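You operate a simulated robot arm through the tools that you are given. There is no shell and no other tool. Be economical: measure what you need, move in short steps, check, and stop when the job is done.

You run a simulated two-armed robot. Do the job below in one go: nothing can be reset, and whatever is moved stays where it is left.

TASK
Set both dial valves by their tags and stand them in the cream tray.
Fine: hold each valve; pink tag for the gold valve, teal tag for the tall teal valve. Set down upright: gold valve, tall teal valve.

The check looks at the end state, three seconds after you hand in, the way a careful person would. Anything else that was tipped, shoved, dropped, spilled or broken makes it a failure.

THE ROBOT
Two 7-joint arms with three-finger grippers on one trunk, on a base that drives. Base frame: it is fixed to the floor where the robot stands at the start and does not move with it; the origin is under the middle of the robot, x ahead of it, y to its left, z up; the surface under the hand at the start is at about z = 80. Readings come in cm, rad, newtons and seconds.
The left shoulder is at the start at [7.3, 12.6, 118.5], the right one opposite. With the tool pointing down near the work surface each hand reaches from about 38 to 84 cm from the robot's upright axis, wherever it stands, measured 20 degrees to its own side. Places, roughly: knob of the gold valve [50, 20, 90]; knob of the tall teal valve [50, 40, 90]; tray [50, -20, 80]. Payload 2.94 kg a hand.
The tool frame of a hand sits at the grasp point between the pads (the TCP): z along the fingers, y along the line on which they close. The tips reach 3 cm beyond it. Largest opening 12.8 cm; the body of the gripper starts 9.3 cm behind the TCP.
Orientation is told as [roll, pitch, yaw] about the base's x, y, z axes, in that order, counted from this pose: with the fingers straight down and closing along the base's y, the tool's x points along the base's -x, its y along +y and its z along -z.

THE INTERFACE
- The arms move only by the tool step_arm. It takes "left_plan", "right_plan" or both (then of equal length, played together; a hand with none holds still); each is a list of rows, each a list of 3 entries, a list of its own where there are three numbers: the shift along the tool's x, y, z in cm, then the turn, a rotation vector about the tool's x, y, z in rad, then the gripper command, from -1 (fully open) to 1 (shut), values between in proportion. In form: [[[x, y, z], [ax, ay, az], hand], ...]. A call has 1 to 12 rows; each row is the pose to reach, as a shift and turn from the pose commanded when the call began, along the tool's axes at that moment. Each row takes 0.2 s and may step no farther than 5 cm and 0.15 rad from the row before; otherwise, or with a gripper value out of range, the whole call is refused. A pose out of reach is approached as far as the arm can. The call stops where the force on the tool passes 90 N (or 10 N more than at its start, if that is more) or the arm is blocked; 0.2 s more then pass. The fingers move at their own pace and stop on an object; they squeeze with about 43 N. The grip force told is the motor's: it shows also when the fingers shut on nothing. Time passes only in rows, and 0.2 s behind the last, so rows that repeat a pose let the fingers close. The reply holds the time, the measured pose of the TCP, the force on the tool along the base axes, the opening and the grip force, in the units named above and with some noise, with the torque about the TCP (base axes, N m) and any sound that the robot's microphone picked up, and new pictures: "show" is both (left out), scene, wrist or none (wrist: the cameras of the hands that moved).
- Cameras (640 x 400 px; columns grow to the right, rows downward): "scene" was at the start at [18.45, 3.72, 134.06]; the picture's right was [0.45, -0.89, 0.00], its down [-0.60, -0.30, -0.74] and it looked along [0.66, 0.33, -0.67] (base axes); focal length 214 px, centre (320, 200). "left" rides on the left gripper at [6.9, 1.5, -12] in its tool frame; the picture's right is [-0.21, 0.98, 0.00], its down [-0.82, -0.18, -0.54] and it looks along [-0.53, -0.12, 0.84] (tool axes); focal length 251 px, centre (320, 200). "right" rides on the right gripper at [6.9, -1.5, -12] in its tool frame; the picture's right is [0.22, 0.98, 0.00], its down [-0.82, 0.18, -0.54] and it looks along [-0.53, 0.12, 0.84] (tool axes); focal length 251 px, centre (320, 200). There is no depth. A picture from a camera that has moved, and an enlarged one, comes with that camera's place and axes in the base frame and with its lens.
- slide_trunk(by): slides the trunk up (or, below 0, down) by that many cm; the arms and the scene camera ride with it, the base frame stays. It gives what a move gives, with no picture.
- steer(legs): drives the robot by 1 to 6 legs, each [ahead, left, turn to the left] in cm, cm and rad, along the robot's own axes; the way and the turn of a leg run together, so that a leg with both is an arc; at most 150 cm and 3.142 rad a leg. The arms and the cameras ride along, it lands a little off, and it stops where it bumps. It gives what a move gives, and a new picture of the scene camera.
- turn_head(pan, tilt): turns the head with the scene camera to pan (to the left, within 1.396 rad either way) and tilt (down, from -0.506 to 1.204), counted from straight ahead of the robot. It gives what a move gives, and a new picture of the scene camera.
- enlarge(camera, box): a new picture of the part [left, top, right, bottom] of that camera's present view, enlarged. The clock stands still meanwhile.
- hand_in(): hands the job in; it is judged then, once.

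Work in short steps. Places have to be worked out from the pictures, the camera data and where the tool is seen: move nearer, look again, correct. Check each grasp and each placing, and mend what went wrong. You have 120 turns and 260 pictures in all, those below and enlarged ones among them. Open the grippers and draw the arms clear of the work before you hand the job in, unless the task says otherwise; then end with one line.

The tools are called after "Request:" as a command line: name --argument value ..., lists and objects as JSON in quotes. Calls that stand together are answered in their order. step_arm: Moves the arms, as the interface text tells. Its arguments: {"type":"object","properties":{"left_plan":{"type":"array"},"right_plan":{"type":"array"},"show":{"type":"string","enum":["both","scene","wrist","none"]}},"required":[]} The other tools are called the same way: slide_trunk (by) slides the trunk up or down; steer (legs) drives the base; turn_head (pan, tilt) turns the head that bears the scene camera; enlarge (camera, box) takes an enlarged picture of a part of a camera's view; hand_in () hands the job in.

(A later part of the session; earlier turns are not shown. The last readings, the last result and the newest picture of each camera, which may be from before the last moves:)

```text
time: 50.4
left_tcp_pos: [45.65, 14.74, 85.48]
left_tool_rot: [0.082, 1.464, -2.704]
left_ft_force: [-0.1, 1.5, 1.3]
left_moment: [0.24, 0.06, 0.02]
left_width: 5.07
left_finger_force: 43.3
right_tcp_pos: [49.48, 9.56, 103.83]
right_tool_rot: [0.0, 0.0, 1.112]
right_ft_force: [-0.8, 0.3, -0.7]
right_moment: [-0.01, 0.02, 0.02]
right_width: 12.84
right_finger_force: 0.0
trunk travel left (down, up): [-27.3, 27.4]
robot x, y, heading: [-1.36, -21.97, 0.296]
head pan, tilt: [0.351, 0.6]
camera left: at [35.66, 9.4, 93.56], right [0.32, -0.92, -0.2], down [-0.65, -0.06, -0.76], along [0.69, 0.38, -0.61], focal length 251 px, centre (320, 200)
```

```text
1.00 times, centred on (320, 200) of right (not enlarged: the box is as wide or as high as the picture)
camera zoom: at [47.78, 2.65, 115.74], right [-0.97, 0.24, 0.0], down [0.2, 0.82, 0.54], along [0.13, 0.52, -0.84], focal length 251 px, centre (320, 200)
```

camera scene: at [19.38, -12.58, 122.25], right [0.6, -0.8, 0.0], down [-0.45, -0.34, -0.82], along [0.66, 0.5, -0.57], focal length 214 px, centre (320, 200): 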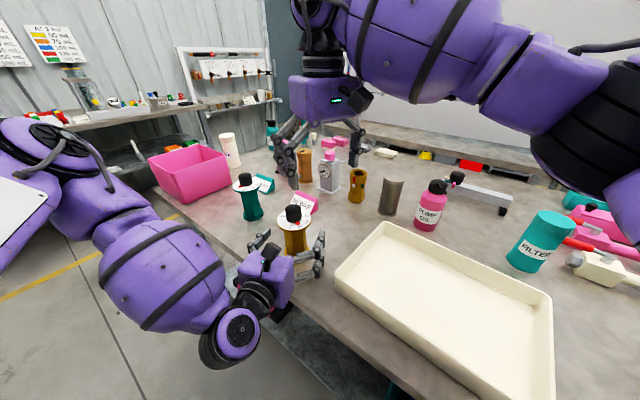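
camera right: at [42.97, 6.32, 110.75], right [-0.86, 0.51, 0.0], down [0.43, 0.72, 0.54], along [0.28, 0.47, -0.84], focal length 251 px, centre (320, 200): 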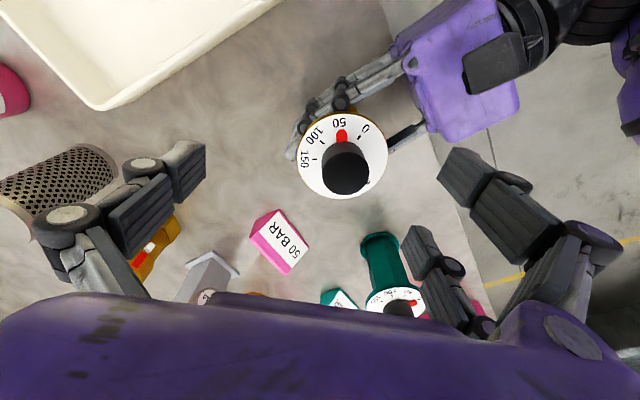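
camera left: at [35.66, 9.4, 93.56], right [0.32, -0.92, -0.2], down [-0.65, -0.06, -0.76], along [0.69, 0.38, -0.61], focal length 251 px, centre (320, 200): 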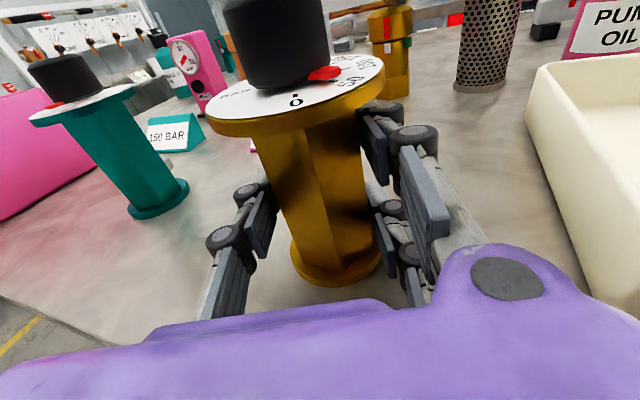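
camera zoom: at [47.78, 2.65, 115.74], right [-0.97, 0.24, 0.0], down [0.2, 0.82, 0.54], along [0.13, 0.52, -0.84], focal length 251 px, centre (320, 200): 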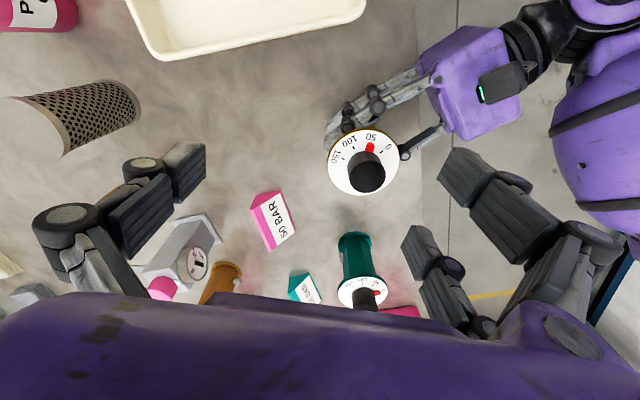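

Knob at about (46.0, 14.7). Since the knob seats 0.75 cm toward the paired pads, I aim the TCP at (46.67, 14.37) and go down to z 98 first.

Request:
step_arm --right_plan '[[[-1, 1.6, 1.5], [0, 0, 0], -1], [[-2, 3.2, 3], [0, 0, 0], -1], [[-3.05, 4.72, 4.5], [0, 0, 0], -1], [[-3.05, 4.72, 5.8], [0, 0, 0], -1], [[-3.05, 4.72, 5.8], [0, 0, 0], -1]]' --show "wrist"

```text
time: 51.6
left_tcp_pos: [45.59, 14.55, 85.43]
left_tool_rot: [0.082, 1.463, -2.703]
left_ft_force: [2.1, 0.0, 1.4]
left_moment: [0.2, -0.07, -0.07]
left_width: 5.06
left_finger_force: 42.9
right_tcp_pos: [46.51, 14.4, 97.9]
right_tool_rot: [0.003, 0.001, 1.112]
right_ft_force: [-1.0, 0.4, 0.0]
right_moment: [-0.02, -0.04, -0.01]
right_width: 12.78
right_finger_force: 0.0
trunk travel left (down, up): [-27.3, 27.4]
robot x, y, heading: [-1.37, -22.28, 0.294]
head pan, tilt: [0.351, 0.6]
camera right: at [44.86, 7.51, 109.89], right [-0.97, 0.24, 0.0], down [0.2, 0.82, 0.54], along [0.13, 0.52, -0.84], focal length 251 px, centre (320, 200)
```

right: 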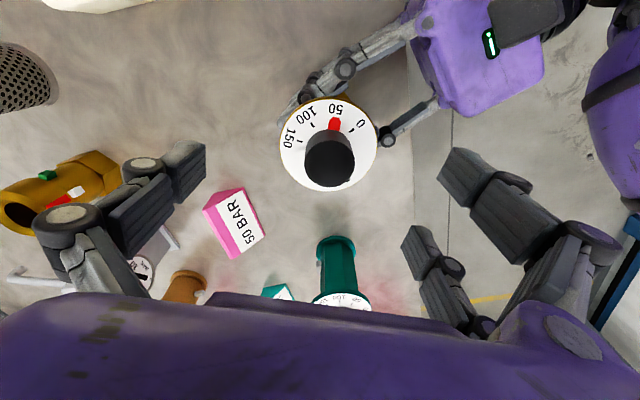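

Within reach now. I take a zoom for the pointer angle, then descend with a 0.35 cm correction.

Request:
enlarge --camera "right" --box '[290, 95, 370, 175]'

Request:
step_arm --right_plan '[[[0.3, -0.15, 1.6], [0, 0, 0], -1], [[0.3, -0.15, 3.2], [0, 0, 0], -1], [[0.3, -0.15, 3.2], [0, 0, 0], -1], [[0.3, -0.15, 3.2], [0, 0, 0], -0.1], [[0.3, -0.15, 3.2], [0, 0, 0], 0.2], [[0.3, -0.15, 3.2], [0, 0, 0], 0.4], [[0.3, -0.15, 3.2], [0, 0, 0], 1], [[0.3, -0.15, 3.2], [0, 0, 0], 1], [[0.3, -0.15, 3.2], [0, 0, 0], 1]]' --show "wrist"

```text
5.00 times, centred on (330, 135) of right
camera zoom: at [44.86, 7.51, 109.89], right [-0.97, 0.24, 0.0], down [0.2, 0.82, 0.54], along [0.13, 0.52, -0.84], focal length 1257 px, centre (270, 525)
```

zoom: 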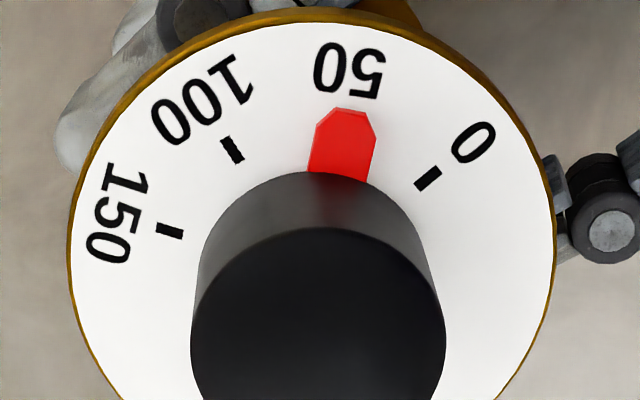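

```text
time: 53.6
left_tcp_pos: [45.53, 14.27, 85.49]
left_tool_rot: [0.089, 1.464, -2.704]
left_ft_force: [24.0, -24.9, 0.6]
left_moment: [1.9, 1.51, -0.1]
left_width: 4.83
left_finger_force: 43.0
right_tcp_pos: [46.19, 14.16, 94.78]
right_tool_rot: [0.007, -0.002, 1.118]
right_ft_force: [-23.8, 25.7, 0.4]
right_moment: [0.46, 0.72, -0.01]
right_width: 2.15
right_finger_force: 43.0
trunk travel left (down, up): [-27.3, 27.4]
robot x, y, heading: [-1.55, -22.16, 0.293]
head pan, tilt: [0.351, 0.6]
camera right: at [44.67, 7.26, 106.68], right [-0.97, 0.24, 0.01], down [0.2, 0.81, 0.54], along [0.12, 0.53, -0.84], focal length 251 px, centre (320, 200)
```

right: 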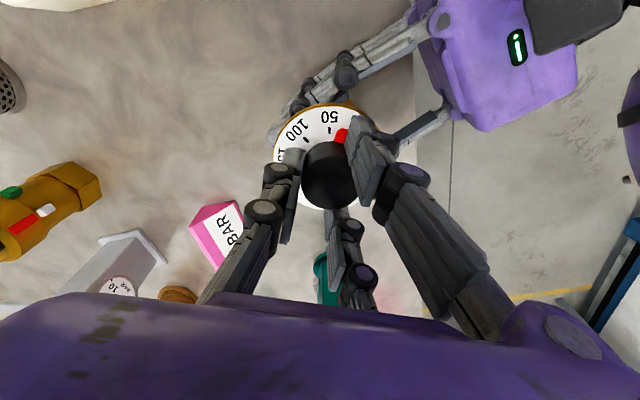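

Gripped, but with ~35 N side load in the opposite direction. I relieve it by 0.45 cm along +y, then turn 0.06 rad and look.

Request:
step_arm --right_plan '[[[-0.05, 0.25, 0], [0, 0, 0], 1], [[-0.1, 0.45, 0], [0, 0, 0], 1], [[-0.13, 0.45, 0], [0, 0, -0.03], 1], [[-0.15, 0.45, 0], [0, 0, -0.06], 1], [[-0.15, 0.45, 0], [0, 0, -0.06], 1]]' --show "none"

Request:
enlarge --camera "right" --box '[260, 85, 400, 225]'

Request:
enlarge --camera "left" --box '[200, 30, 440, 150]'

```text
time: 54.8
left_tcp_pos: [45.6, 14.53, 85.4]
left_tool_rot: [0.088, 1.467, -2.7]
left_ft_force: [18.8, -20.7, 6.8]
left_moment: [1.2, 1.38, -0.01]
left_width: 4.84
left_finger_force: 43.6
right_tcp_pos: [46.29, 14.54, 94.74]
right_tool_rot: [0.003, -0.001, 1.173]
right_ft_force: [-18.4, 20.8, -7.7]
right_moment: [0.72, 0.28, -0.09]
right_width: 2.09
right_finger_force: 43.3
trunk travel left (down, up): [-27.3, 27.4]
robot x, y, heading: [-1.22, -22.18, 0.29]
head pan, tilt: [0.351, 0.6]
```

```text
2.86 times, centred on (330, 155) of right
camera zoom: at [44.98, 7.47, 106.71], right [-0.98, 0.18, 0.0], down [0.15, 0.83, 0.54], along [0.1, 0.53, -0.84], focal length 718 px, centre (291, 329)
```

zoom: 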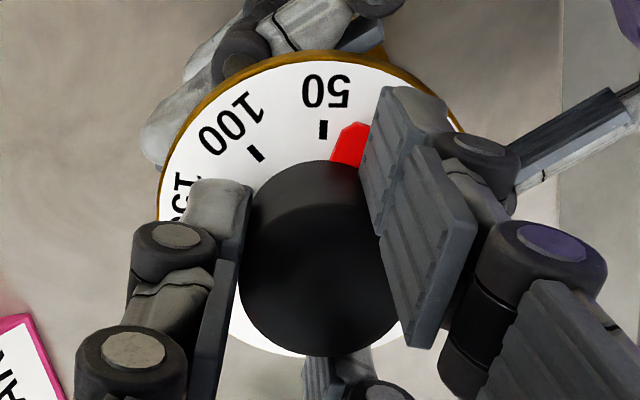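

```text
2.67 times, centred on (320, 90) of left
camera zoom: at [35.71, 9.38, 93.58], right [0.32, -0.93, -0.2], down [-0.65, -0.05, -0.76], along [0.69, 0.38, -0.61], focal length 670 px, centre (320, 493)
```

zoom: 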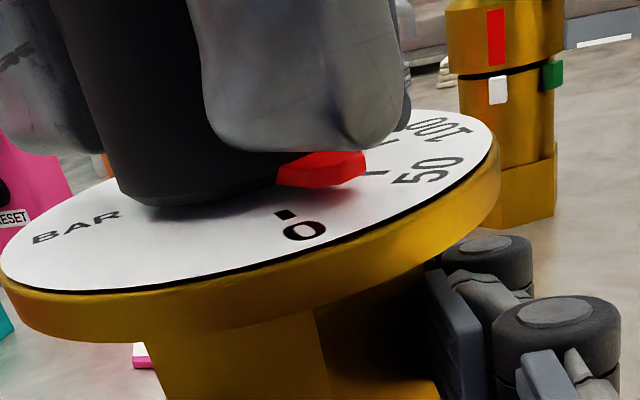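

While held the pointer looks ~9° short of 50, unlike before gripping. I release the knob and look again, to see whether it shifts on gripping and releasing.

Request:
step_arm --right_plan '[[[0, 0, 0], [0, 0, 0], 0.5], [[0, 0, 0], [0, 0, 0], -0.3], [[0, 0, 0], [0, 0, 0], -1], [[0, 0, 0], [0, 0, 0], -1], [[0, 0, 0], [0, 0, 0], -1]]' --show "none"

Request:
enlarge --camera "right" --box '[260, 85, 400, 225]'

Request:
enlarge --camera "left" --box '[200, 30, 440, 150]'

```text
time: 56.0
left_tcp_pos: [45.54, 14.7, 85.4]
left_tool_rot: [0.077, 1.464, -2.705]
left_ft_force: [-1.9, 3.7, 5.8]
left_moment: [0.29, 0.35, -0.1]
left_width: 4.5
left_finger_force: 43.2
right_tcp_pos: [46.28, 14.27, 94.93]
right_tool_rot: [0.0, -0.001, 1.171]
right_ft_force: [0.3, 1.1, -0.9]
right_moment: [-0.01, 0.02, 0.02]
right_width: 12.78
right_finger_force: 0.1
trunk travel left (down, up): [-27.3, 27.4]
robot x, y, heading: [-1.44, -22.36, 0.292]
head pan, tilt: [0.351, 0.6]
```

```text
2.86 times, centred on (330, 155) of right
camera zoom: at [44.96, 7.4, 106.82], right [-0.98, 0.18, 0.0], down [0.15, 0.83, 0.54], along [0.1, 0.53, -0.84], focal length 718 px, centre (291, 329)
```

zoom: 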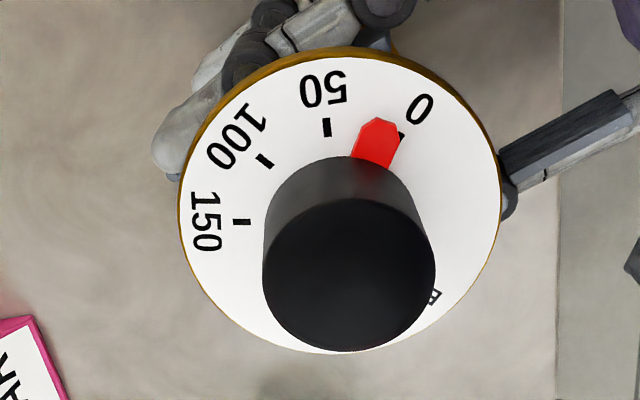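

```text
2.67 times, centred on (320, 90) of left
camera zoom: at [35.62, 9.42, 93.54], right [0.32, -0.92, -0.21], down [-0.65, -0.06, -0.76], along [0.69, 0.38, -0.62], focal length 670 px, centre (320, 493)
```

zoom: 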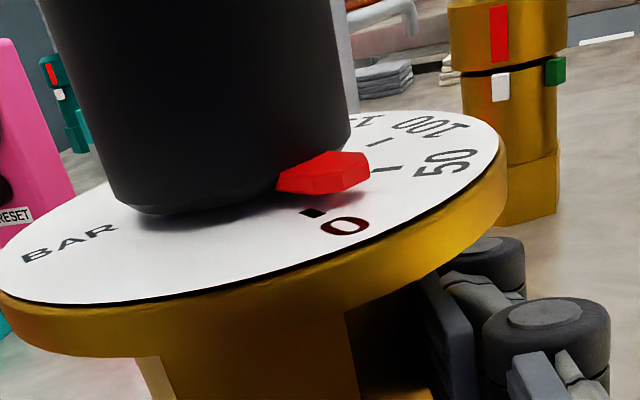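

Now clear: the left pads seated fully on the flats (width 4.5, previously 5.1) by rotating the body under the knob. The hold is properly seated now; the pointer is ~24° short of 50. I recentre the right hand on the knob at (45.1, 14.55) and close again.

Request:
step_arm --right_plan '[[[0.2, 0.77, 0.2], [0, 0, 0], -1], [[0.2, 0.77, 0.2], [0, 0, 0], -0.1], [[0.2, 0.77, 0.2], [0, 0, 0], 0.2], [[0.2, 0.77, 0.2], [0, 0, 0], 0.4], [[0.2, 0.77, 0.2], [0, 0, 0], 0.55], [[0.2, 0.77, 0.2], [0, 0, 0], 1], [[0.2, 0.77, 0.2], [0, 0, 0], 1], [[0.2, 0.77, 0.2], [0, 0, 0], 1]]' --show "none"

Request:
enlarge --camera "right" --box '[260, 85, 400, 225]'

```text
time: 57.8
left_tcp_pos: [45.48, 14.71, 85.39]
left_tool_rot: [0.083, 1.465, -2.702]
left_ft_force: [-21.4, 0.8, 6.1]
left_moment: [-0.03, -0.91, -0.04]
left_width: 4.47
left_finger_force: 42.8
right_tcp_pos: [45.74, 14.35, 94.71]
right_tool_rot: [-0.004, 0.0, 1.168]
right_ft_force: [21.9, -1.1, -1.0]
right_moment: [-0.08, -1.11, -0.04]
right_width: 2.12
right_finger_force: 42.9
trunk travel left (down, up): [-27.3, 27.4]
robot x, y, heading: [-1.37, -21.93, 0.294]
head pan, tilt: [0.351, 0.6]
```

```text
2.86 times, centred on (330, 155) of right
camera zoom: at [44.36, 7.44, 106.58], right [-0.98, 0.19, 0.0], down [0.15, 0.83, 0.54], along [0.1, 0.53, -0.84], focal length 718 px, centre (291, 329)
```

zoom: 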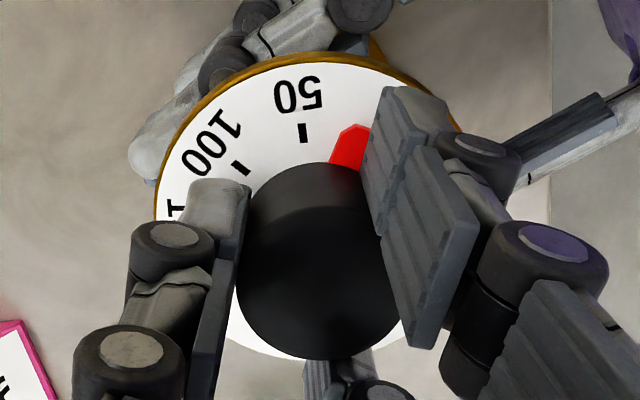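

Left stays seated (4.47). Relieve slightly and turn 0.4 rad counter-clockwise about the knob axis.

Request:
step_arm --right_plan '[[[-0.05, -0.2, 0], [0, 0, 0], 1], [[-0.12, -0.2, 0], [0, 0, -0.1], 1], [[-0.19, -0.19, 0], [0, 0, -0.2], 1], [[-0.26, -0.17, 0], [0, 0, -0.3], 1], [[-0.32, -0.15, 0], [0, 0, -0.4], 1], [[-0.32, -0.15, 0], [0, 0, -0.4], 1]]' --show "none"

Request:
enlarge --camera "right" --box '[260, 85, 400, 225]'

Request:
enlarge --camera "left" --box '[200, 30, 440, 150]'

```text
time: 59.2
left_tcp_pos: [45.52, 14.63, 85.42]
left_tool_rot: [0.075, 1.464, -2.707]
left_ft_force: [-16.8, 5.8, 3.3]
left_moment: [0.29, -0.29, -0.03]
left_width: 4.48
left_finger_force: 43.3
right_tcp_pos: [45.84, 14.61, 94.67]
right_tool_rot: [0.0, -0.001, 1.573]
right_ft_force: [16.6, -4.9, 0.0]
right_moment: [-0.77, -1.03, 0.01]
right_width: 2.15
right_finger_force: 43.2
trunk travel left (down, up): [-27.3, 27.4]
robot x, y, heading: [-1.71, -21.95, 0.296]
head pan, tilt: [0.351, 0.6]
```

```text
2.86 times, centred on (330, 155) of right
camera zoom: at [47.29, 7.73, 106.58], right [-0.98, -0.22, 0.0], down [-0.18, 0.82, 0.54], along [-0.12, 0.53, -0.84], focal length 718 px, centre (291, 329)
```

zoom: 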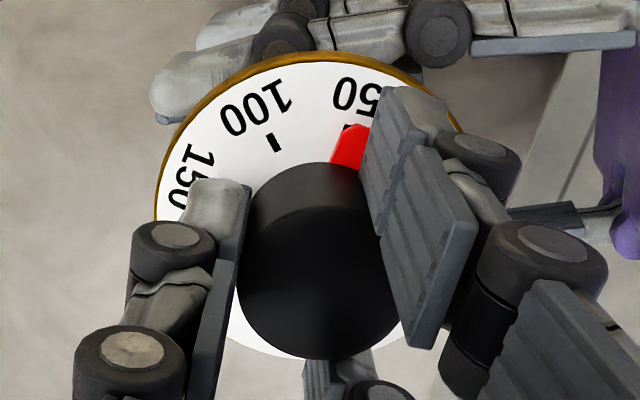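

```text
2.67 times, centred on (320, 90) of left
camera zoom: at [35.65, 9.41, 93.54], right [0.32, -0.92, -0.21], down [-0.65, -0.06, -0.76], along [0.69, 0.38, -0.62], focal length 670 px, centre (320, 493)
```

zoom: 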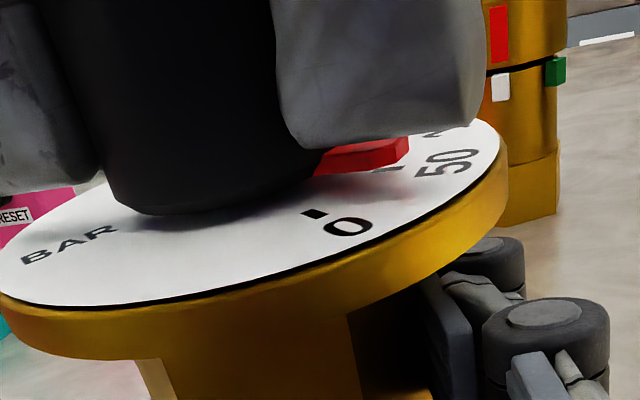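

Clean turn, with the left hold staying seated. The pointer is still about 6° short; rotate another 0.1 rad, then release and check.

Request:
step_arm --right_plan '[[[-0.04, 0, 0], [0, 0, -0.05], 1], [[-0.07, 0, 0], [0, 0, -0.1], 1], [[-0.07, 0, 0], [0, 0, -0.1], 1], [[-0.07, 0, 0], [0, 0, -0.1], 0.5], [[-0.07, 0, 0], [0, 0, -0.1], -0.3], [[-0.07, 0, 0], [0, 0, -0.1], -1], [[-0.07, 0, 0], [0, 0, -0.1], -1], [[-0.07, 0, 0], [0, 0, -0.1], -1]]' --show "none"

Request:
enlarge --camera "right" --box '[260, 85, 400, 225]'

Request:
enlarge --camera "left" --box '[200, 30, 440, 150]'

```text
time: 61.0
left_tcp_pos: [45.59, 14.57, 85.37]
left_tool_rot: [0.083, 1.464, -2.704]
left_ft_force: [0.2, -2.0, 0.1]
left_moment: [-0.03, 0.05, 0.01]
left_width: 4.46
left_finger_force: 42.9
right_tcp_pos: [45.9, 14.7, 94.65]
right_tool_rot: [0.003, 0.0, 1.572]
right_ft_force: [1.4, -0.6, 0.5]
right_moment: [0.03, 0.01, -0.04]
right_width: 12.81
right_finger_force: 0.1
right hand out of reach, approached as far as the arm can: row 2, 3, 4, 5, 6, 7, 8
trunk travel left (down, up): [-27.3, 27.4]
robot x, y, heading: [-1.56, -22.59, 0.286]
head pan, tilt: [0.351, 0.6]
```

```text
2.86 times, centred on (330, 155) of right
camera zoom: at [47.29, 7.74, 106.55], right [-0.98, -0.22, 0.0], down [-0.18, 0.82, 0.54], along [-0.12, 0.53, -0.84], focal length 718 px, centre (291, 329)
```

zoom: 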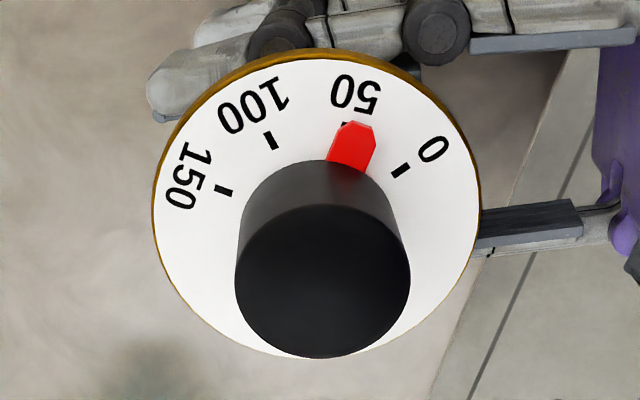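

```text
2.67 times, centred on (320, 90) of left
camera zoom: at [35.68, 9.39, 93.55], right [0.32, -0.93, -0.2], down [-0.65, -0.06, -0.76], along [0.69, 0.38, -0.62], focal length 670 px, centre (320, 493)
```

zoom: 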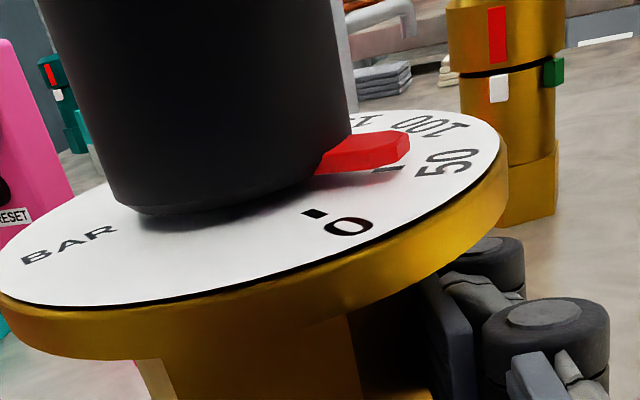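

The wrist yaw limit stopped that last turn; the pointer is about 4° short. I regrip with a smaller yaw (1.15) to have room, and close.

Request:
step_arm --right_plan '[[[0.1, 0.1, 0], [0, 0, 0.13], -1], [[0.2, 0.2, 0], [0, 0, 0.26], -1], [[0.37, 0.25, 0], [0, 0, 0.39], -1], [[0.37, 0.25, 0], [0, 0, 0.52], -1], [[0.37, 0.25, 0], [0, 0, 0.52], -0.1], [[0.37, 0.25, 0], [0, 0, 0.52], 0.2], [[0.37, 0.25, 0], [0, 0, 0.52], 0.4], [[0.37, 0.25, 0], [0, 0, 0.52], 0.55], [[0.37, 0.25, 0], [0, 0, 0.52], 1], [[0.37, 0.25, 0], [0, 0, 0.52], 1], [[0.37, 0.25, 0], [0, 0, 0.52], 1]]' --show "none"

Request:
enlarge --camera "right" --box '[260, 85, 400, 225]'

```text
time: 63.4
left_tcp_pos: [45.57, 14.71, 85.42]
left_tool_rot: [0.084, 1.464, -2.7]
left_ft_force: [-16.1, -1.4, 4.2]
left_moment: [0.15, -0.65, -0.08]
left_width: 4.46
left_finger_force: 43.4
right_tcp_pos: [45.72, 14.17, 94.63]
right_tool_rot: [-0.003, 0.0, 1.05]
right_ft_force: [16.9, 1.9, 1.0]
right_moment: [0.08, -0.88, -0.09]
right_width: 2.13
right_finger_force: 43.0
trunk travel left (down, up): [-27.3, 27.4]
robot x, y, heading: [-1.69, -21.84, 0.294]
head pan, tilt: [0.351, 0.6]
```

```text
2.86 times, centred on (330, 155) of right
camera zoom: at [43.5, 7.53, 106.5], right [-0.95, 0.3, 0.0], down [0.25, 0.8, 0.54], along [0.16, 0.52, -0.84], focal length 718 px, centre (291, 329)
```

zoom: 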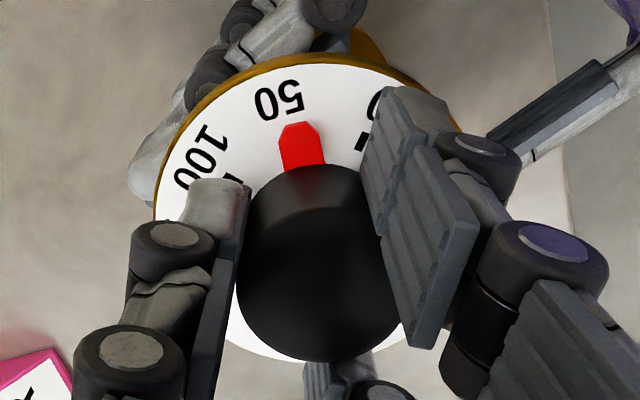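

Now the pointer is fully visible between pads. Turn 0.07 rad more and measure.

Request:
step_arm --right_plan '[[[-0.05, -0.12, 0], [0, 0, -0.035], 1], [[-0.08, -0.12, 0], [0, 0, -0.07], 1], [[-0.08, -0.12, 0], [0, 0, -0.07], 1]]' --show "none"

Request:
enlarge --camera "right" --box '[280, 90, 360, 150]'

Request:
enlarge --camera "left" --box '[200, 30, 440, 150]'

```text
time: 64.2
left_tcp_pos: [45.67, 14.59, 85.51]
left_tool_rot: [0.082, 1.464, -2.703]
left_ft_force: [-17.6, 1.9, 5.5]
left_moment: [-0.18, -0.45, -0.02]
left_width: 4.44
left_finger_force: 43.2
right_tcp_pos: [45.81, 14.27, 94.62]
right_tool_rot: [-0.002, 0.003, 1.119]
right_ft_force: [18.6, -3.2, -4.3]
right_moment: [-0.15, -1.08, -0.04]
right_width: 2.13
right_finger_force: 43.0
trunk travel left (down, up): [-27.3, 27.4]
robot x, y, heading: [-1.57, -22.25, 0.29]
head pan, tilt: [0.351, 0.6]
```

```text
6.67 times, centred on (320, 120) of right
camera zoom: at [44.06, 7.48, 106.52], right [-0.97, 0.23, 0.0], down [0.19, 0.82, 0.54], along [0.13, 0.52, -0.84], focal length 1676 px, centre (320, 733)
```

zoom: 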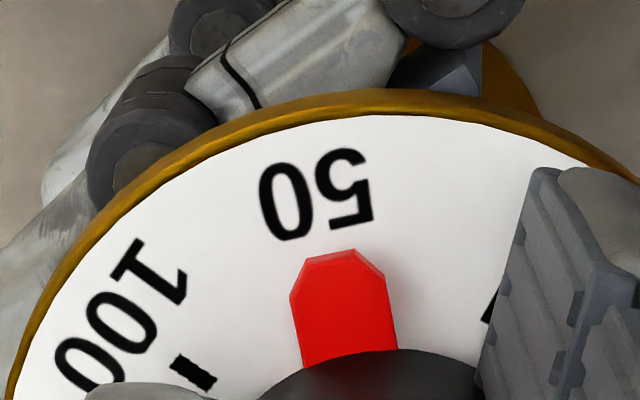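

```text
2.67 times, centred on (320, 90) of left
camera zoom: at [35.66, 9.42, 93.55], right [0.32, -0.92, -0.2], down [-0.65, -0.06, -0.76], along [0.69, 0.38, -0.61], focal length 670 px, centre (320, 493)
```

zoom: 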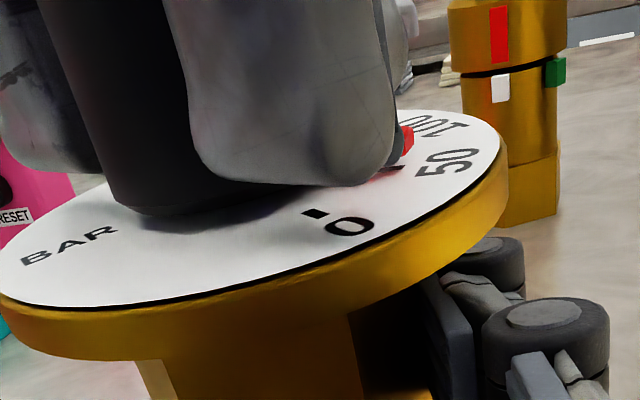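

Pointer direction now measures ~270°, matching the 50 tick (270°). Release the knob, lift, and verify.

Request:
step_arm --right_plan '[[[0, 0, 0], [0, 0, 0], 0.5], [[0, 0, 0], [0, 0, 0], -0.3], [[0, 0, 0], [0, 0, 0], -1], [[0, 0, 0], [0, 0, 0], -1], [[0, 0, -2], [0, 0, 0], -1], [[0, 0, -4], [0, 0, 0], -1], [[0, 0, -4], [0, 0, 0], -1]]' --show "none"

Request:
enlarge --camera "right" --box '[280, 90, 380, 190]'

Request:
enlarge --camera "left" --box '[200, 30, 440, 150]'

```text
time: 65.8
left_tcp_pos: [45.61, 14.53, 85.32]
left_tool_rot: [0.079, 1.464, -2.705]
left_ft_force: [0.0, 0.0, 1.1]
left_moment: [-0.03, 0.17, 0.04]
left_width: 4.45
left_finger_force: 43.8
right_tcp_pos: [45.68, 14.4, 98.68]
right_tool_rot: [0.002, -0.001, 1.121]
right_ft_force: [0.9, 0.2, 0.0]
right_moment: [-0.01, 0.0, -0.02]
right_width: 12.8
right_finger_force: 0.1
trunk travel left (down, up): [-27.3, 27.4]
robot x, y, heading: [-1.52, -22.06, 0.297]
head pan, tilt: [0.351, 0.6]
```

```text
4.00 times, centred on (330, 140) of right
camera zoom: at [43.98, 7.51, 110.57], right [-0.97, 0.23, 0.0], down [0.19, 0.82, 0.54], along [0.12, 0.53, -0.84], focal length 1006 px, centre (280, 440)
```

zoom: 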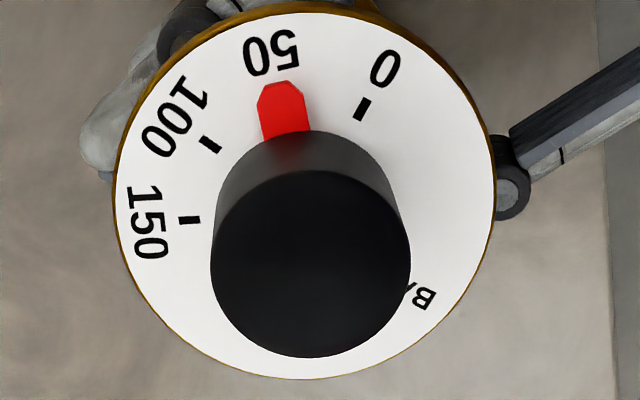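

```text
2.67 times, centred on (320, 90) of left
camera zoom: at [35.65, 9.38, 93.55], right [0.32, -0.92, -0.2], down [-0.65, -0.06, -0.76], along [0.69, 0.38, -0.62], focal length 670 px, centre (320, 493)
```

zoom: 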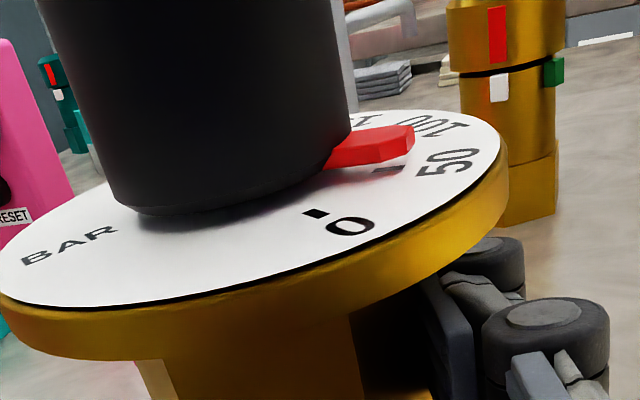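

Pointer is within ~1–2° of 50, so gold is set. To carry it, the right hand will take the dial rim from above, as a level left hand would hit the tray wall. First I open the left hand fully and raise the trunk so it lifts clear around the knob.

Request:
step_arm --left_plan '[[[0, 0, 0], [0, 0, 0], 0.2], [[0, 0, 0], [0, 0, 0], -0.1], [[0, 0, 0], [0, 0, 0], -0.5], [[0, 0, 0], [0, 0, 0], -1], [[0, 0, 0], [0, 0, 0], -1], [[0, 0, 0], [0, 0, 0], -1], [[0, 0, 0], [0, 0, 0], -1]]' --show "wrist"

Request:
slide_trunk --by 16

Request:
enlarge --camera "scene" --box '[200, 160, 400, 300]'

```text
time: 67.4
left_tcp_pos: [45.71, 14.59, 85.37]
left_tool_rot: [0.082, 1.464, -2.703]
left_ft_force: [0.3, 0.3, -0.2]
left_moment: [-0.01, 0.01, -0.04]
left_width: 12.82
left_finger_force: 0.2
right_tcp_pos: [45.71, 14.34, 98.75]
right_tool_rot: [0.001, 0.0, 1.122]
right_ft_force: [0.0, -0.5, 0.5]
right_moment: [-0.01, -0.01, -0.02]
right_width: 12.78
right_finger_force: 0.0
trunk travel left (down, up): [-27.3, 27.4]
robot x, y, heading: [-1.77, -21.77, 0.291]
head pan, tilt: [0.351, 0.6]
camera left: at [35.67, 9.39, 93.55], right [0.32, -0.92, -0.2], down [-0.65, -0.06, -0.76], along [0.69, 0.38, -0.62], focal length 251 px, centre (320, 200)
```

left: 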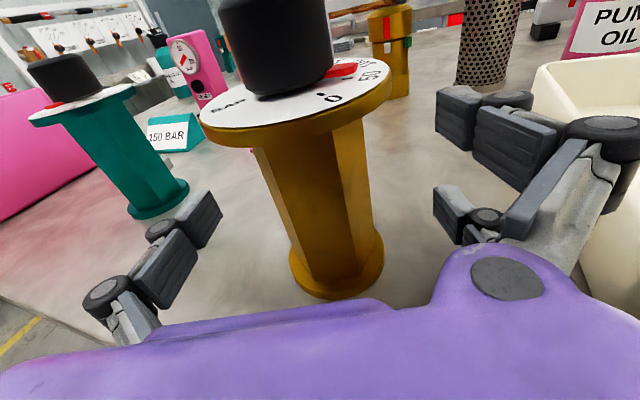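

```text
time: 69.2
left_tcp_pos: [45.56, 14.61, 101.3]
left_tool_rot: [0.082, 1.463, -2.702]
left_ft_force: [0.5, 0.1, -0.9]
left_moment: [-0.01, 0.01, 0.0]
left_width: 12.8
left_finger_force: 0.1
right_tcp_pos: [45.67, 14.28, 114.49]
right_tool_rot: [0.002, 0.002, 1.121]
right_ft_force: [0.1, 0.6, -0.4]
right_moment: [0.01, -0.02, 0.03]
right_width: 12.83
right_finger_force: 0.0
trunk travel left (down, up): [-43.3, 11.4]
robot x, y, heading: [-1.46, -22.11, 0.294]
head pan, tilt: [0.351, 0.6]
```

```text
2.86 times, centred on (300, 230) of scene
camera zoom: at [15.09, -13.87, 138.51], right [0.6, -0.8, 0.0], down [-0.45, -0.34, -0.82], along [0.66, 0.5, -0.57], focal length 613 px, centre (377, 114)
```

zoom: 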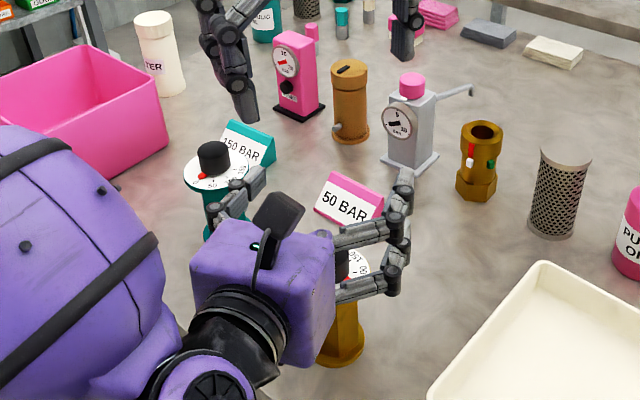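

Left hand is clear above the knob. I drive so the gold valve ends up straight ahead of the robot at ~60 cm with heading 0, which puts the left hand ~22 cm away from it.

Request:
steer --legs '[[-14, 0, 0], [0, 0, -0.29], [0, 40.5, 0]]'

Request:
turn_head --pan 0.0 --tilt 0.8

Request:
enlarge --camera "right" --box '[0, 0, 640, 400]'

```text
time: 75.2
left_tcp_pos: [40.49, 36.51, 101.36]
left_tool_rot: [0.081, 1.465, -2.991]
left_ft_force: [-0.8, 0.3, -0.2]
left_moment: [0.0, -0.01, 0.0]
left_width: 12.8
left_finger_force: 0.1
right_tcp_pos: [40.59, 36.23, 114.6]
right_tool_rot: [0.001, 0.0, 0.836]
right_ft_force: [0.0, 0.4, 0.6]
right_moment: [-0.03, -0.03, 0.02]
right_width: 12.8
right_finger_force: 0.0
trunk travel left (down, up): [-43.3, 11.4]
robot x, y, heading: [-15.5, 15.03, 0.006]
head pan, tilt: [0.351, 0.6]
camera scene: at [3.19, 17.86, 138.53], right [0.35, -0.94, 0.0], down [-0.53, -0.2, -0.83], along [0.77, 0.29, -0.56], focal length 214 px, centre (320, 200)
```

scene: 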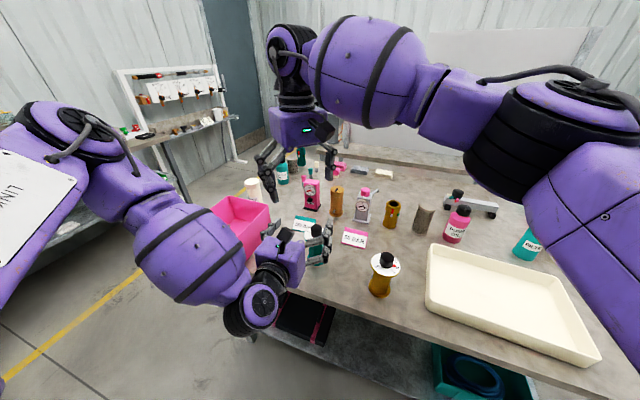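

```text
time: 76.1
left_tcp_pos: [40.52, 36.55, 101.35]
left_tool_rot: [0.081, 1.464, -2.991]
left_ft_force: [0.7, 0.1, -0.1]
left_moment: [0.0, 0.01, -0.01]
left_width: 12.77
left_finger_force: 0.0
right_tcp_pos: [40.56, 36.17, 114.71]
right_tool_rot: [0.0, -0.001, 0.833]
right_ft_force: [0.5, -0.5, 0.1]
right_moment: [-0.02, 0.01, -0.01]
right_width: 12.81
right_finger_force: 0.0
trunk travel left (down, up): [-43.3, 11.4]
robot x, y, heading: [-14.9, 14.84, 0.009]
head pan, tilt: [0.0, 0.799]
camera scene: at [2.98, 14.82, 136.84], right [0.01, -1.0, 0.0], down [-0.72, 0.0, -0.7], along [0.7, 0.0, -0.72], focal length 214 px, centre (320, 200)
```

scene: 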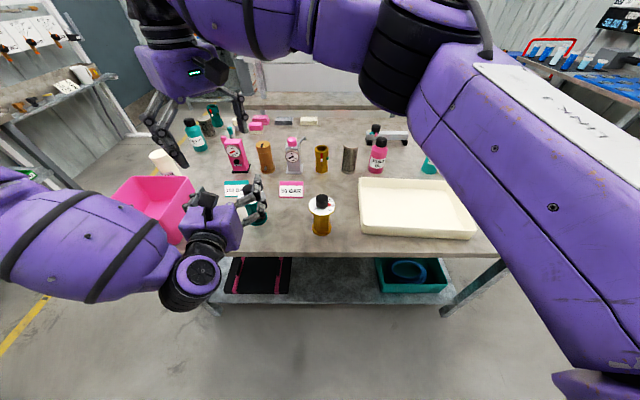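

```text
1.00 times, centred on (320, 200) of right (not enlarged: the box is as wide or as high as the picture)
camera zoom: at [37.01, 30.14, 126.55], right [-0.87, 0.5, 0.0], down [0.42, 0.73, 0.54], along [0.27, 0.47, -0.84], focal length 251 px, centre (320, 200)
```

zoom: 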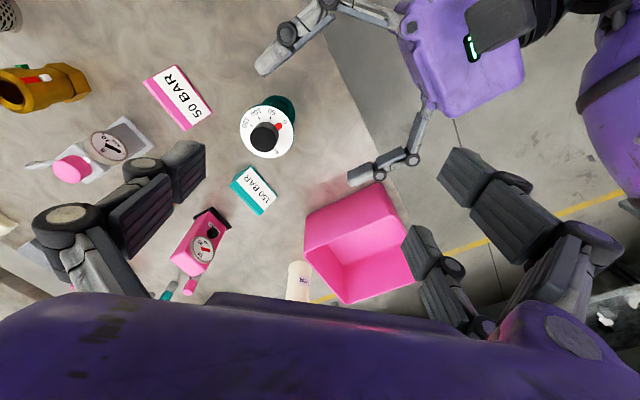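

Valve is straight ahead. Bring the right hand above it, unwinding yaw to 0.

Request:
step_arm --right_plan '[[[2.15, -3, 0], [0, 0, 0.14], -1], [[4.3, -5.9, 0], [0, 0, 0.28], -1], [[6.45, -8.9, 0], [0, 0, 0.42], -1], [[8.6, -11.9, 1], [0, 0, 0.56], -1], [[10.7, -14.8, 4], [0, 0, 0.7], -1], [[12.88, -17.8, 6], [0, 0, 0.833], -1], [[12.88, -17.8, 9], [0, 0, 0.833], -1], [[12.88, -17.8, 9], [0, 0, 0.833], -1]]'

```text
time: 77.9
left_tcp_pos: [40.46, 36.49, 101.48]
left_tool_rot: [0.08, 1.465, -2.994]
left_ft_force: [-0.7, -0.2, -0.2]
left_moment: [-0.01, -0.01, 0.0]
left_width: 12.8
left_finger_force: 0.0
right_tcp_pos: [45.19, 14.84, 105.47]
right_tool_rot: [-0.001, -0.001, -0.002]
right_ft_force: [0.0, -0.8, -0.1]
right_moment: [0.02, -0.01, 0.0]
right_width: 12.83
right_finger_force: 0.0
trunk travel left (down, up): [-43.3, 11.4]
robot x, y, heading: [-15.25, 14.88, 0.008]
head pan, tilt: [0.0, 0.799]
camera scene: at [2.94, 14.79, 136.85], right [0.01, -1.0, 0.0], down [-0.72, 0.0, -0.7], along [0.7, 0.0, -0.72], focal length 214 px, centre (320, 200)
camera right: at [38.19, 13.31, 117.4], right [-0.21, 0.98, 0.0], down [0.82, 0.18, 0.54], along [0.53, 0.12, -0.84], focal length 251 px, centre (320, 200)
```

scene: 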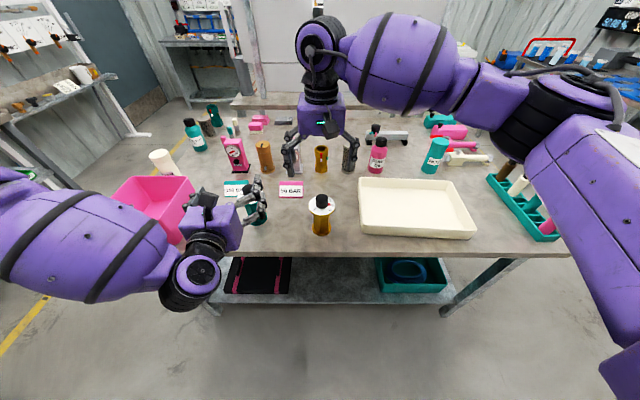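
right: 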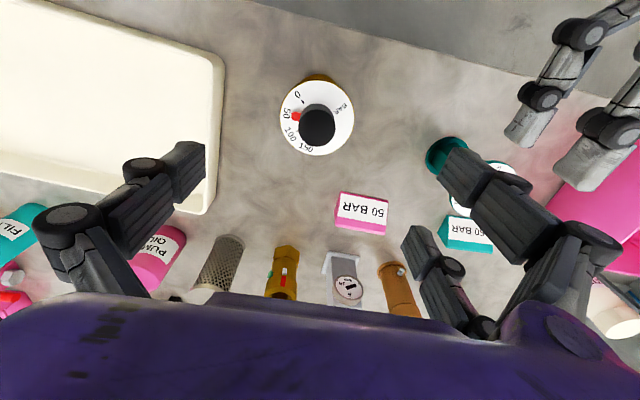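

Good overview from above. I zoom the dial for a second pointer check before lifting.

Request:
enlarge --camera "right" --box '[270, 75, 360, 165]'

Request:
step_arm --right_plan '[[[0.15, -0.2, 3], [0, 0, 0], -1], [[0.2, -0.25, 6], [0, 0, 0], -1], [[0.2, -0.25, 9], [0, 0, 0], -1], [[0.2, -0.25, 9], [0, 0, 0], -1]]' --show "wrist"

Request:
enlarge --camera "scene" --box '[260, 150, 380, 250]'

```text
4.44 times, centred on (315, 120) of right
camera zoom: at [38.19, 13.31, 117.4], right [-0.21, 0.98, 0.0], down [0.82, 0.18, 0.54], along [0.53, 0.12, -0.84], focal length 1118 px, centre (342, 556)
```

zoom: 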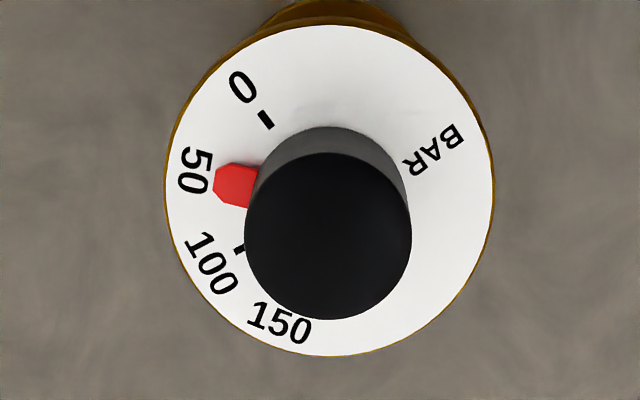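

```text
time: 78.9
left_tcp_pos: [40.56, 36.54, 101.41]
left_tool_rot: [0.084, 1.463, -2.99]
left_ft_force: [-0.5, 0.4, -0.3]
left_moment: [-0.01, 0.02, 0.04]
left_width: 12.8
left_finger_force: 0.0
right_tcp_pos: [44.82, 14.64, 96.6]
right_tool_rot: [0.001, 0.0, 0.001]
right_ft_force: [0.5, 0.6, -0.1]
right_moment: [0.02, -0.03, -0.04]
right_width: 12.79
right_finger_force: 0.0
trunk travel left (down, up): [-43.3, 11.4]
robot x, y, heading: [-15.14, 14.72, 0.001]
head pan, tilt: [0.0, 0.799]
camera right: at [37.89, 13.17, 108.48], right [-0.22, 0.98, 0.0], down [0.82, 0.18, 0.54], along [0.53, 0.12, -0.84], focal length 251 px, centre (320, 200)
```

right: 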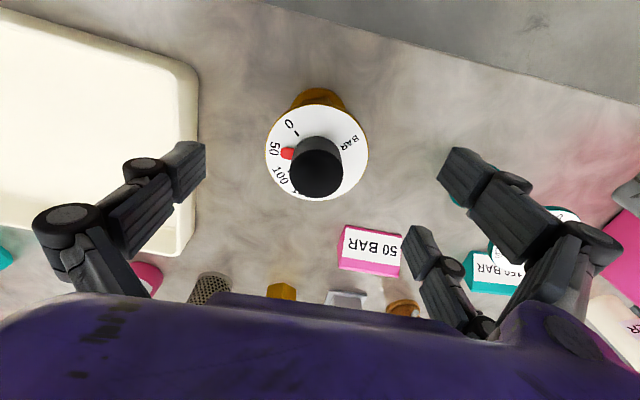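

```text
4.00 times, centred on (320, 200) of scene
camera zoom: at [2.95, 14.82, 136.85], right [0.01, -1.0, 0.0], down [-0.72, 0.0, -0.7], along [0.7, 0.0, -0.72], focal length 858 px, centre (320, 200)
```

zoom: 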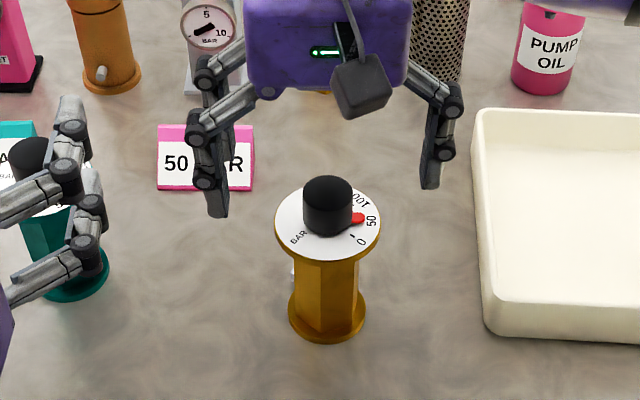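

The pointer reads on 50 from above too. Lower to TCP z≈92.3 around the rim and close.

Request:
step_arm --right_plan '[[[0.1, -0.2, 2.2], [0, 0, 0], -1], [[0.1, -0.2, 4.3], [0, 0, 0], -1], [[0.1, -0.2, 4.3], [0, 0, 0], -1], [[0.1, -0.2, 4.3], [0, 0, 0], -0.3], [[0.1, -0.2, 4.3], [0, 0, 0], -0.1], [[0.1, -0.2, 4.3], [0, 0, 0], 0.2], [[0.1, -0.2, 4.3], [0, 0, 0], 1], [[0.1, -0.2, 4.3], [0, 0, 0], 1]]' --show "wrist"

Request:
enlarge --camera "scene" --box '[260, 150, 380, 250]'

```text
time: 80.7
left_tcp_pos: [40.54, 36.49, 101.28]
left_tool_rot: [0.083, 1.465, -2.989]
left_ft_force: [0.1, -0.9, -0.1]
left_moment: [0.03, 0.0, -0.02]
left_width: 12.81
left_finger_force: 0.0
right_tcp_pos: [44.7, 14.25, 92.36]
right_tool_rot: [-0.001, 0.0, 0.001]
right_ft_force: [0.8, 1.6, 2.7]
right_moment: [0.07, -0.12, 0.04]
right_width: 7.46
right_finger_force: 43.4
trunk travel left (down, up): [-43.3, 11.4]
robot x, y, heading: [-14.6, 14.75, 0.006]
head pan, tilt: [0.0, 0.799]
camera right: at [37.79, 12.78, 104.32], right [-0.22, 0.98, 0.0], down [0.82, 0.18, 0.54], along [0.53, 0.12, -0.84], focal length 251 px, centre (320, 200)
```

right: 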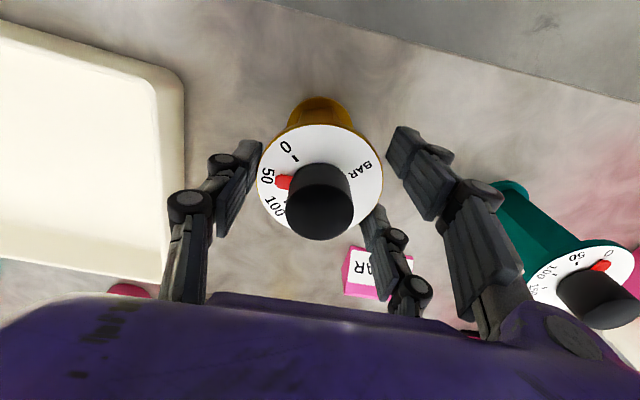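

```text
4.00 times, centred on (320, 200) of scene
camera zoom: at [2.96, 14.83, 136.85], right [0.01, -1.0, 0.0], down [-0.72, 0.0, -0.7], along [0.7, 0.0, -0.72], focal length 858 px, centre (320, 200)
```

zoom: 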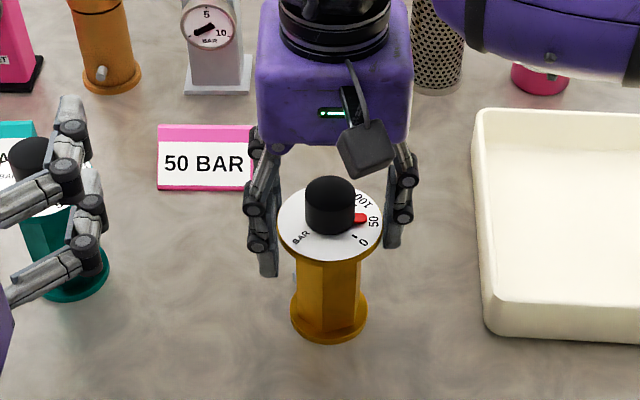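

Gripped at 7.46 cm, the disc's diameter. Lift 3 cm and check it holds.

Request:
step_arm --right_plan '[[[0, 0, -0.5], [0, 0, 0], 1], [[0, 0, -1.5], [0, 0, 0], 1], [[0, 0, -3], [0, 0, 0], 1], [[0, 0, -3], [0, 0, 0], 1]]' --show "none"

Request:
enlarge --camera "scene" --box '[260, 150, 380, 250]'

```text
time: 81.7
left_tcp_pos: [40.47, 36.51, 101.37]
left_tool_rot: [0.081, 1.464, -2.993]
left_ft_force: [-0.4, 0.6, 0.4]
left_moment: [0.0, -0.01, -0.01]
left_width: 12.8
left_finger_force: 0.0
right_tcp_pos: [44.88, 14.1, 95.41]
right_tool_rot: [-0.001, 0.001, 0.001]
right_ft_force: [1.1, 0.2, -4.1]
right_moment: [0.01, 0.04, 0.0]
right_width: 7.4
right_finger_force: 42.7
trunk travel left (down, up): [-43.3, 11.4]
robot x, y, heading: [-14.94, 14.67, 0.002]
head pan, tilt: [0.0, 0.799]
```

```text
4.00 times, centred on (320, 200) of scene
camera zoom: at [3.02, 14.82, 136.83], right [0.01, -1.0, 0.0], down [-0.72, 0.0, -0.7], along [0.7, 0.0, -0.72], focal length 858 px, centre (320, 200)
```

zoom: 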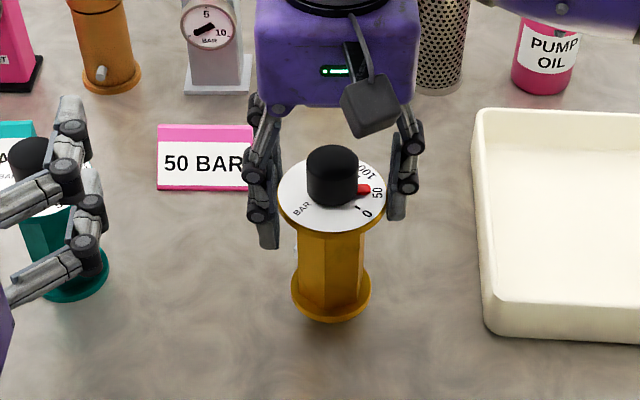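

Valve hangs upright and secure. The tray spans roughly x 43–66, y +1 to −34. I raise it 6 cm and carry it over to (54, −9).

Request:
step_arm --right_plan '[[[0, 0, -2], [0, 0, 0], 1], [[0, 0, -4], [0, 0, 0], 1], [[-0.5, -1, -6], [0, 0, 0], 1], [[-2, -4, -6], [0, 0, 0], 1], [[-3.5, -7.5, -6], [0, 0, 0], 1], [[-5, -11, -6], [0, 0, 0], 1], [[-6.5, -14.5, -6], [0, 0, 0], 1], [[-7.5, -18, -6], [0, 0, 0], 1], [[-8.5, -21, -6], [0, 0, 0], 1], [[-9.1, -23.1, -6], [0, 0, 0], 1], [[-9.1, -23.1, -6], [0, 0, 0], 1]]'

Request:
enlarge --camera "scene" --box '[340, 120, 500, 250]'

```text
time: 84.1
left_tcp_pos: [40.53, 36.46, 101.38]
left_tool_rot: [0.084, 1.466, -2.99]
left_ft_force: [0.8, -0.1, -0.1]
left_moment: [0.02, 0.02, -0.01]
left_width: 12.79
left_finger_force: 0.1
right_tcp_pos: [53.85, -8.93, 101.34]
right_tool_rot: [0.0, 0.002, 0.004]
right_ft_force: [-0.7, 0.4, -3.5]
right_moment: [0.01, 0.05, -0.05]
right_width: 7.42
right_finger_force: 42.4
trunk travel left (down, up): [-43.3, 11.4]
robot x, y, heading: [-15.19, 14.73, 0.002]
head pan, tilt: [0.0, 0.799]
camera scene: at [3.01, 14.84, 136.84], right [0.01, -1.0, 0.0], down [-0.72, 0.0, -0.7], along [0.7, 0.0, -0.72], focal length 214 px, centre (320, 200)
camera right: at [46.96, -10.33, 113.25], right [-0.22, 0.98, 0.0], down [0.82, 0.18, 0.54], along [0.53, 0.12, -0.84], focal length 251 px, centre (320, 200)
```

scene: 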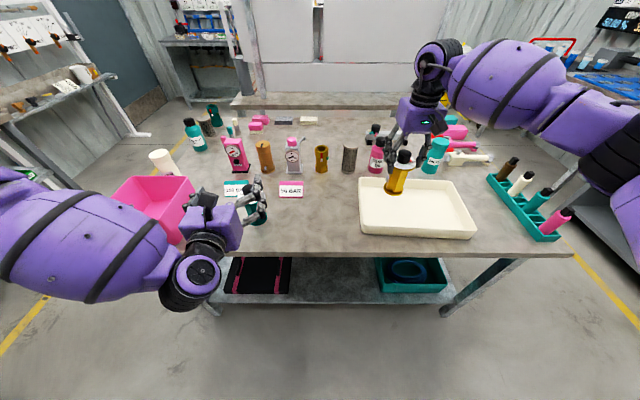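
right: 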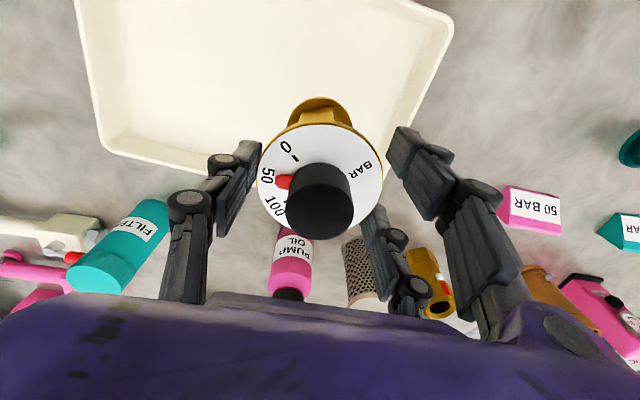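

```text
3.08 times, centred on (420, 185) of scene
camera zoom: at [3.01, 14.84, 136.84], right [0.01, -1.0, 0.0], down [-0.72, 0.0, -0.7], along [0.7, 0.0, -0.72], focal length 660 px, centre (12, 246)
```

zoom: 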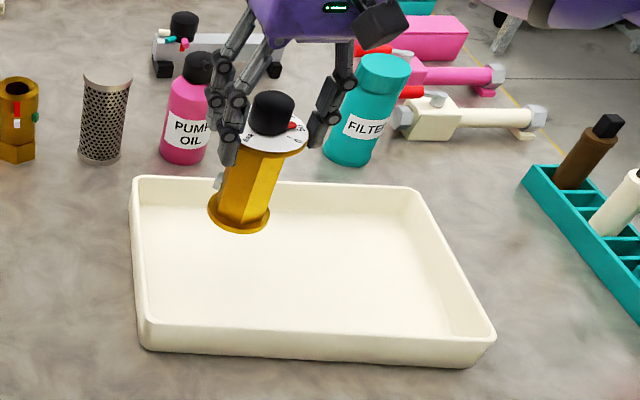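

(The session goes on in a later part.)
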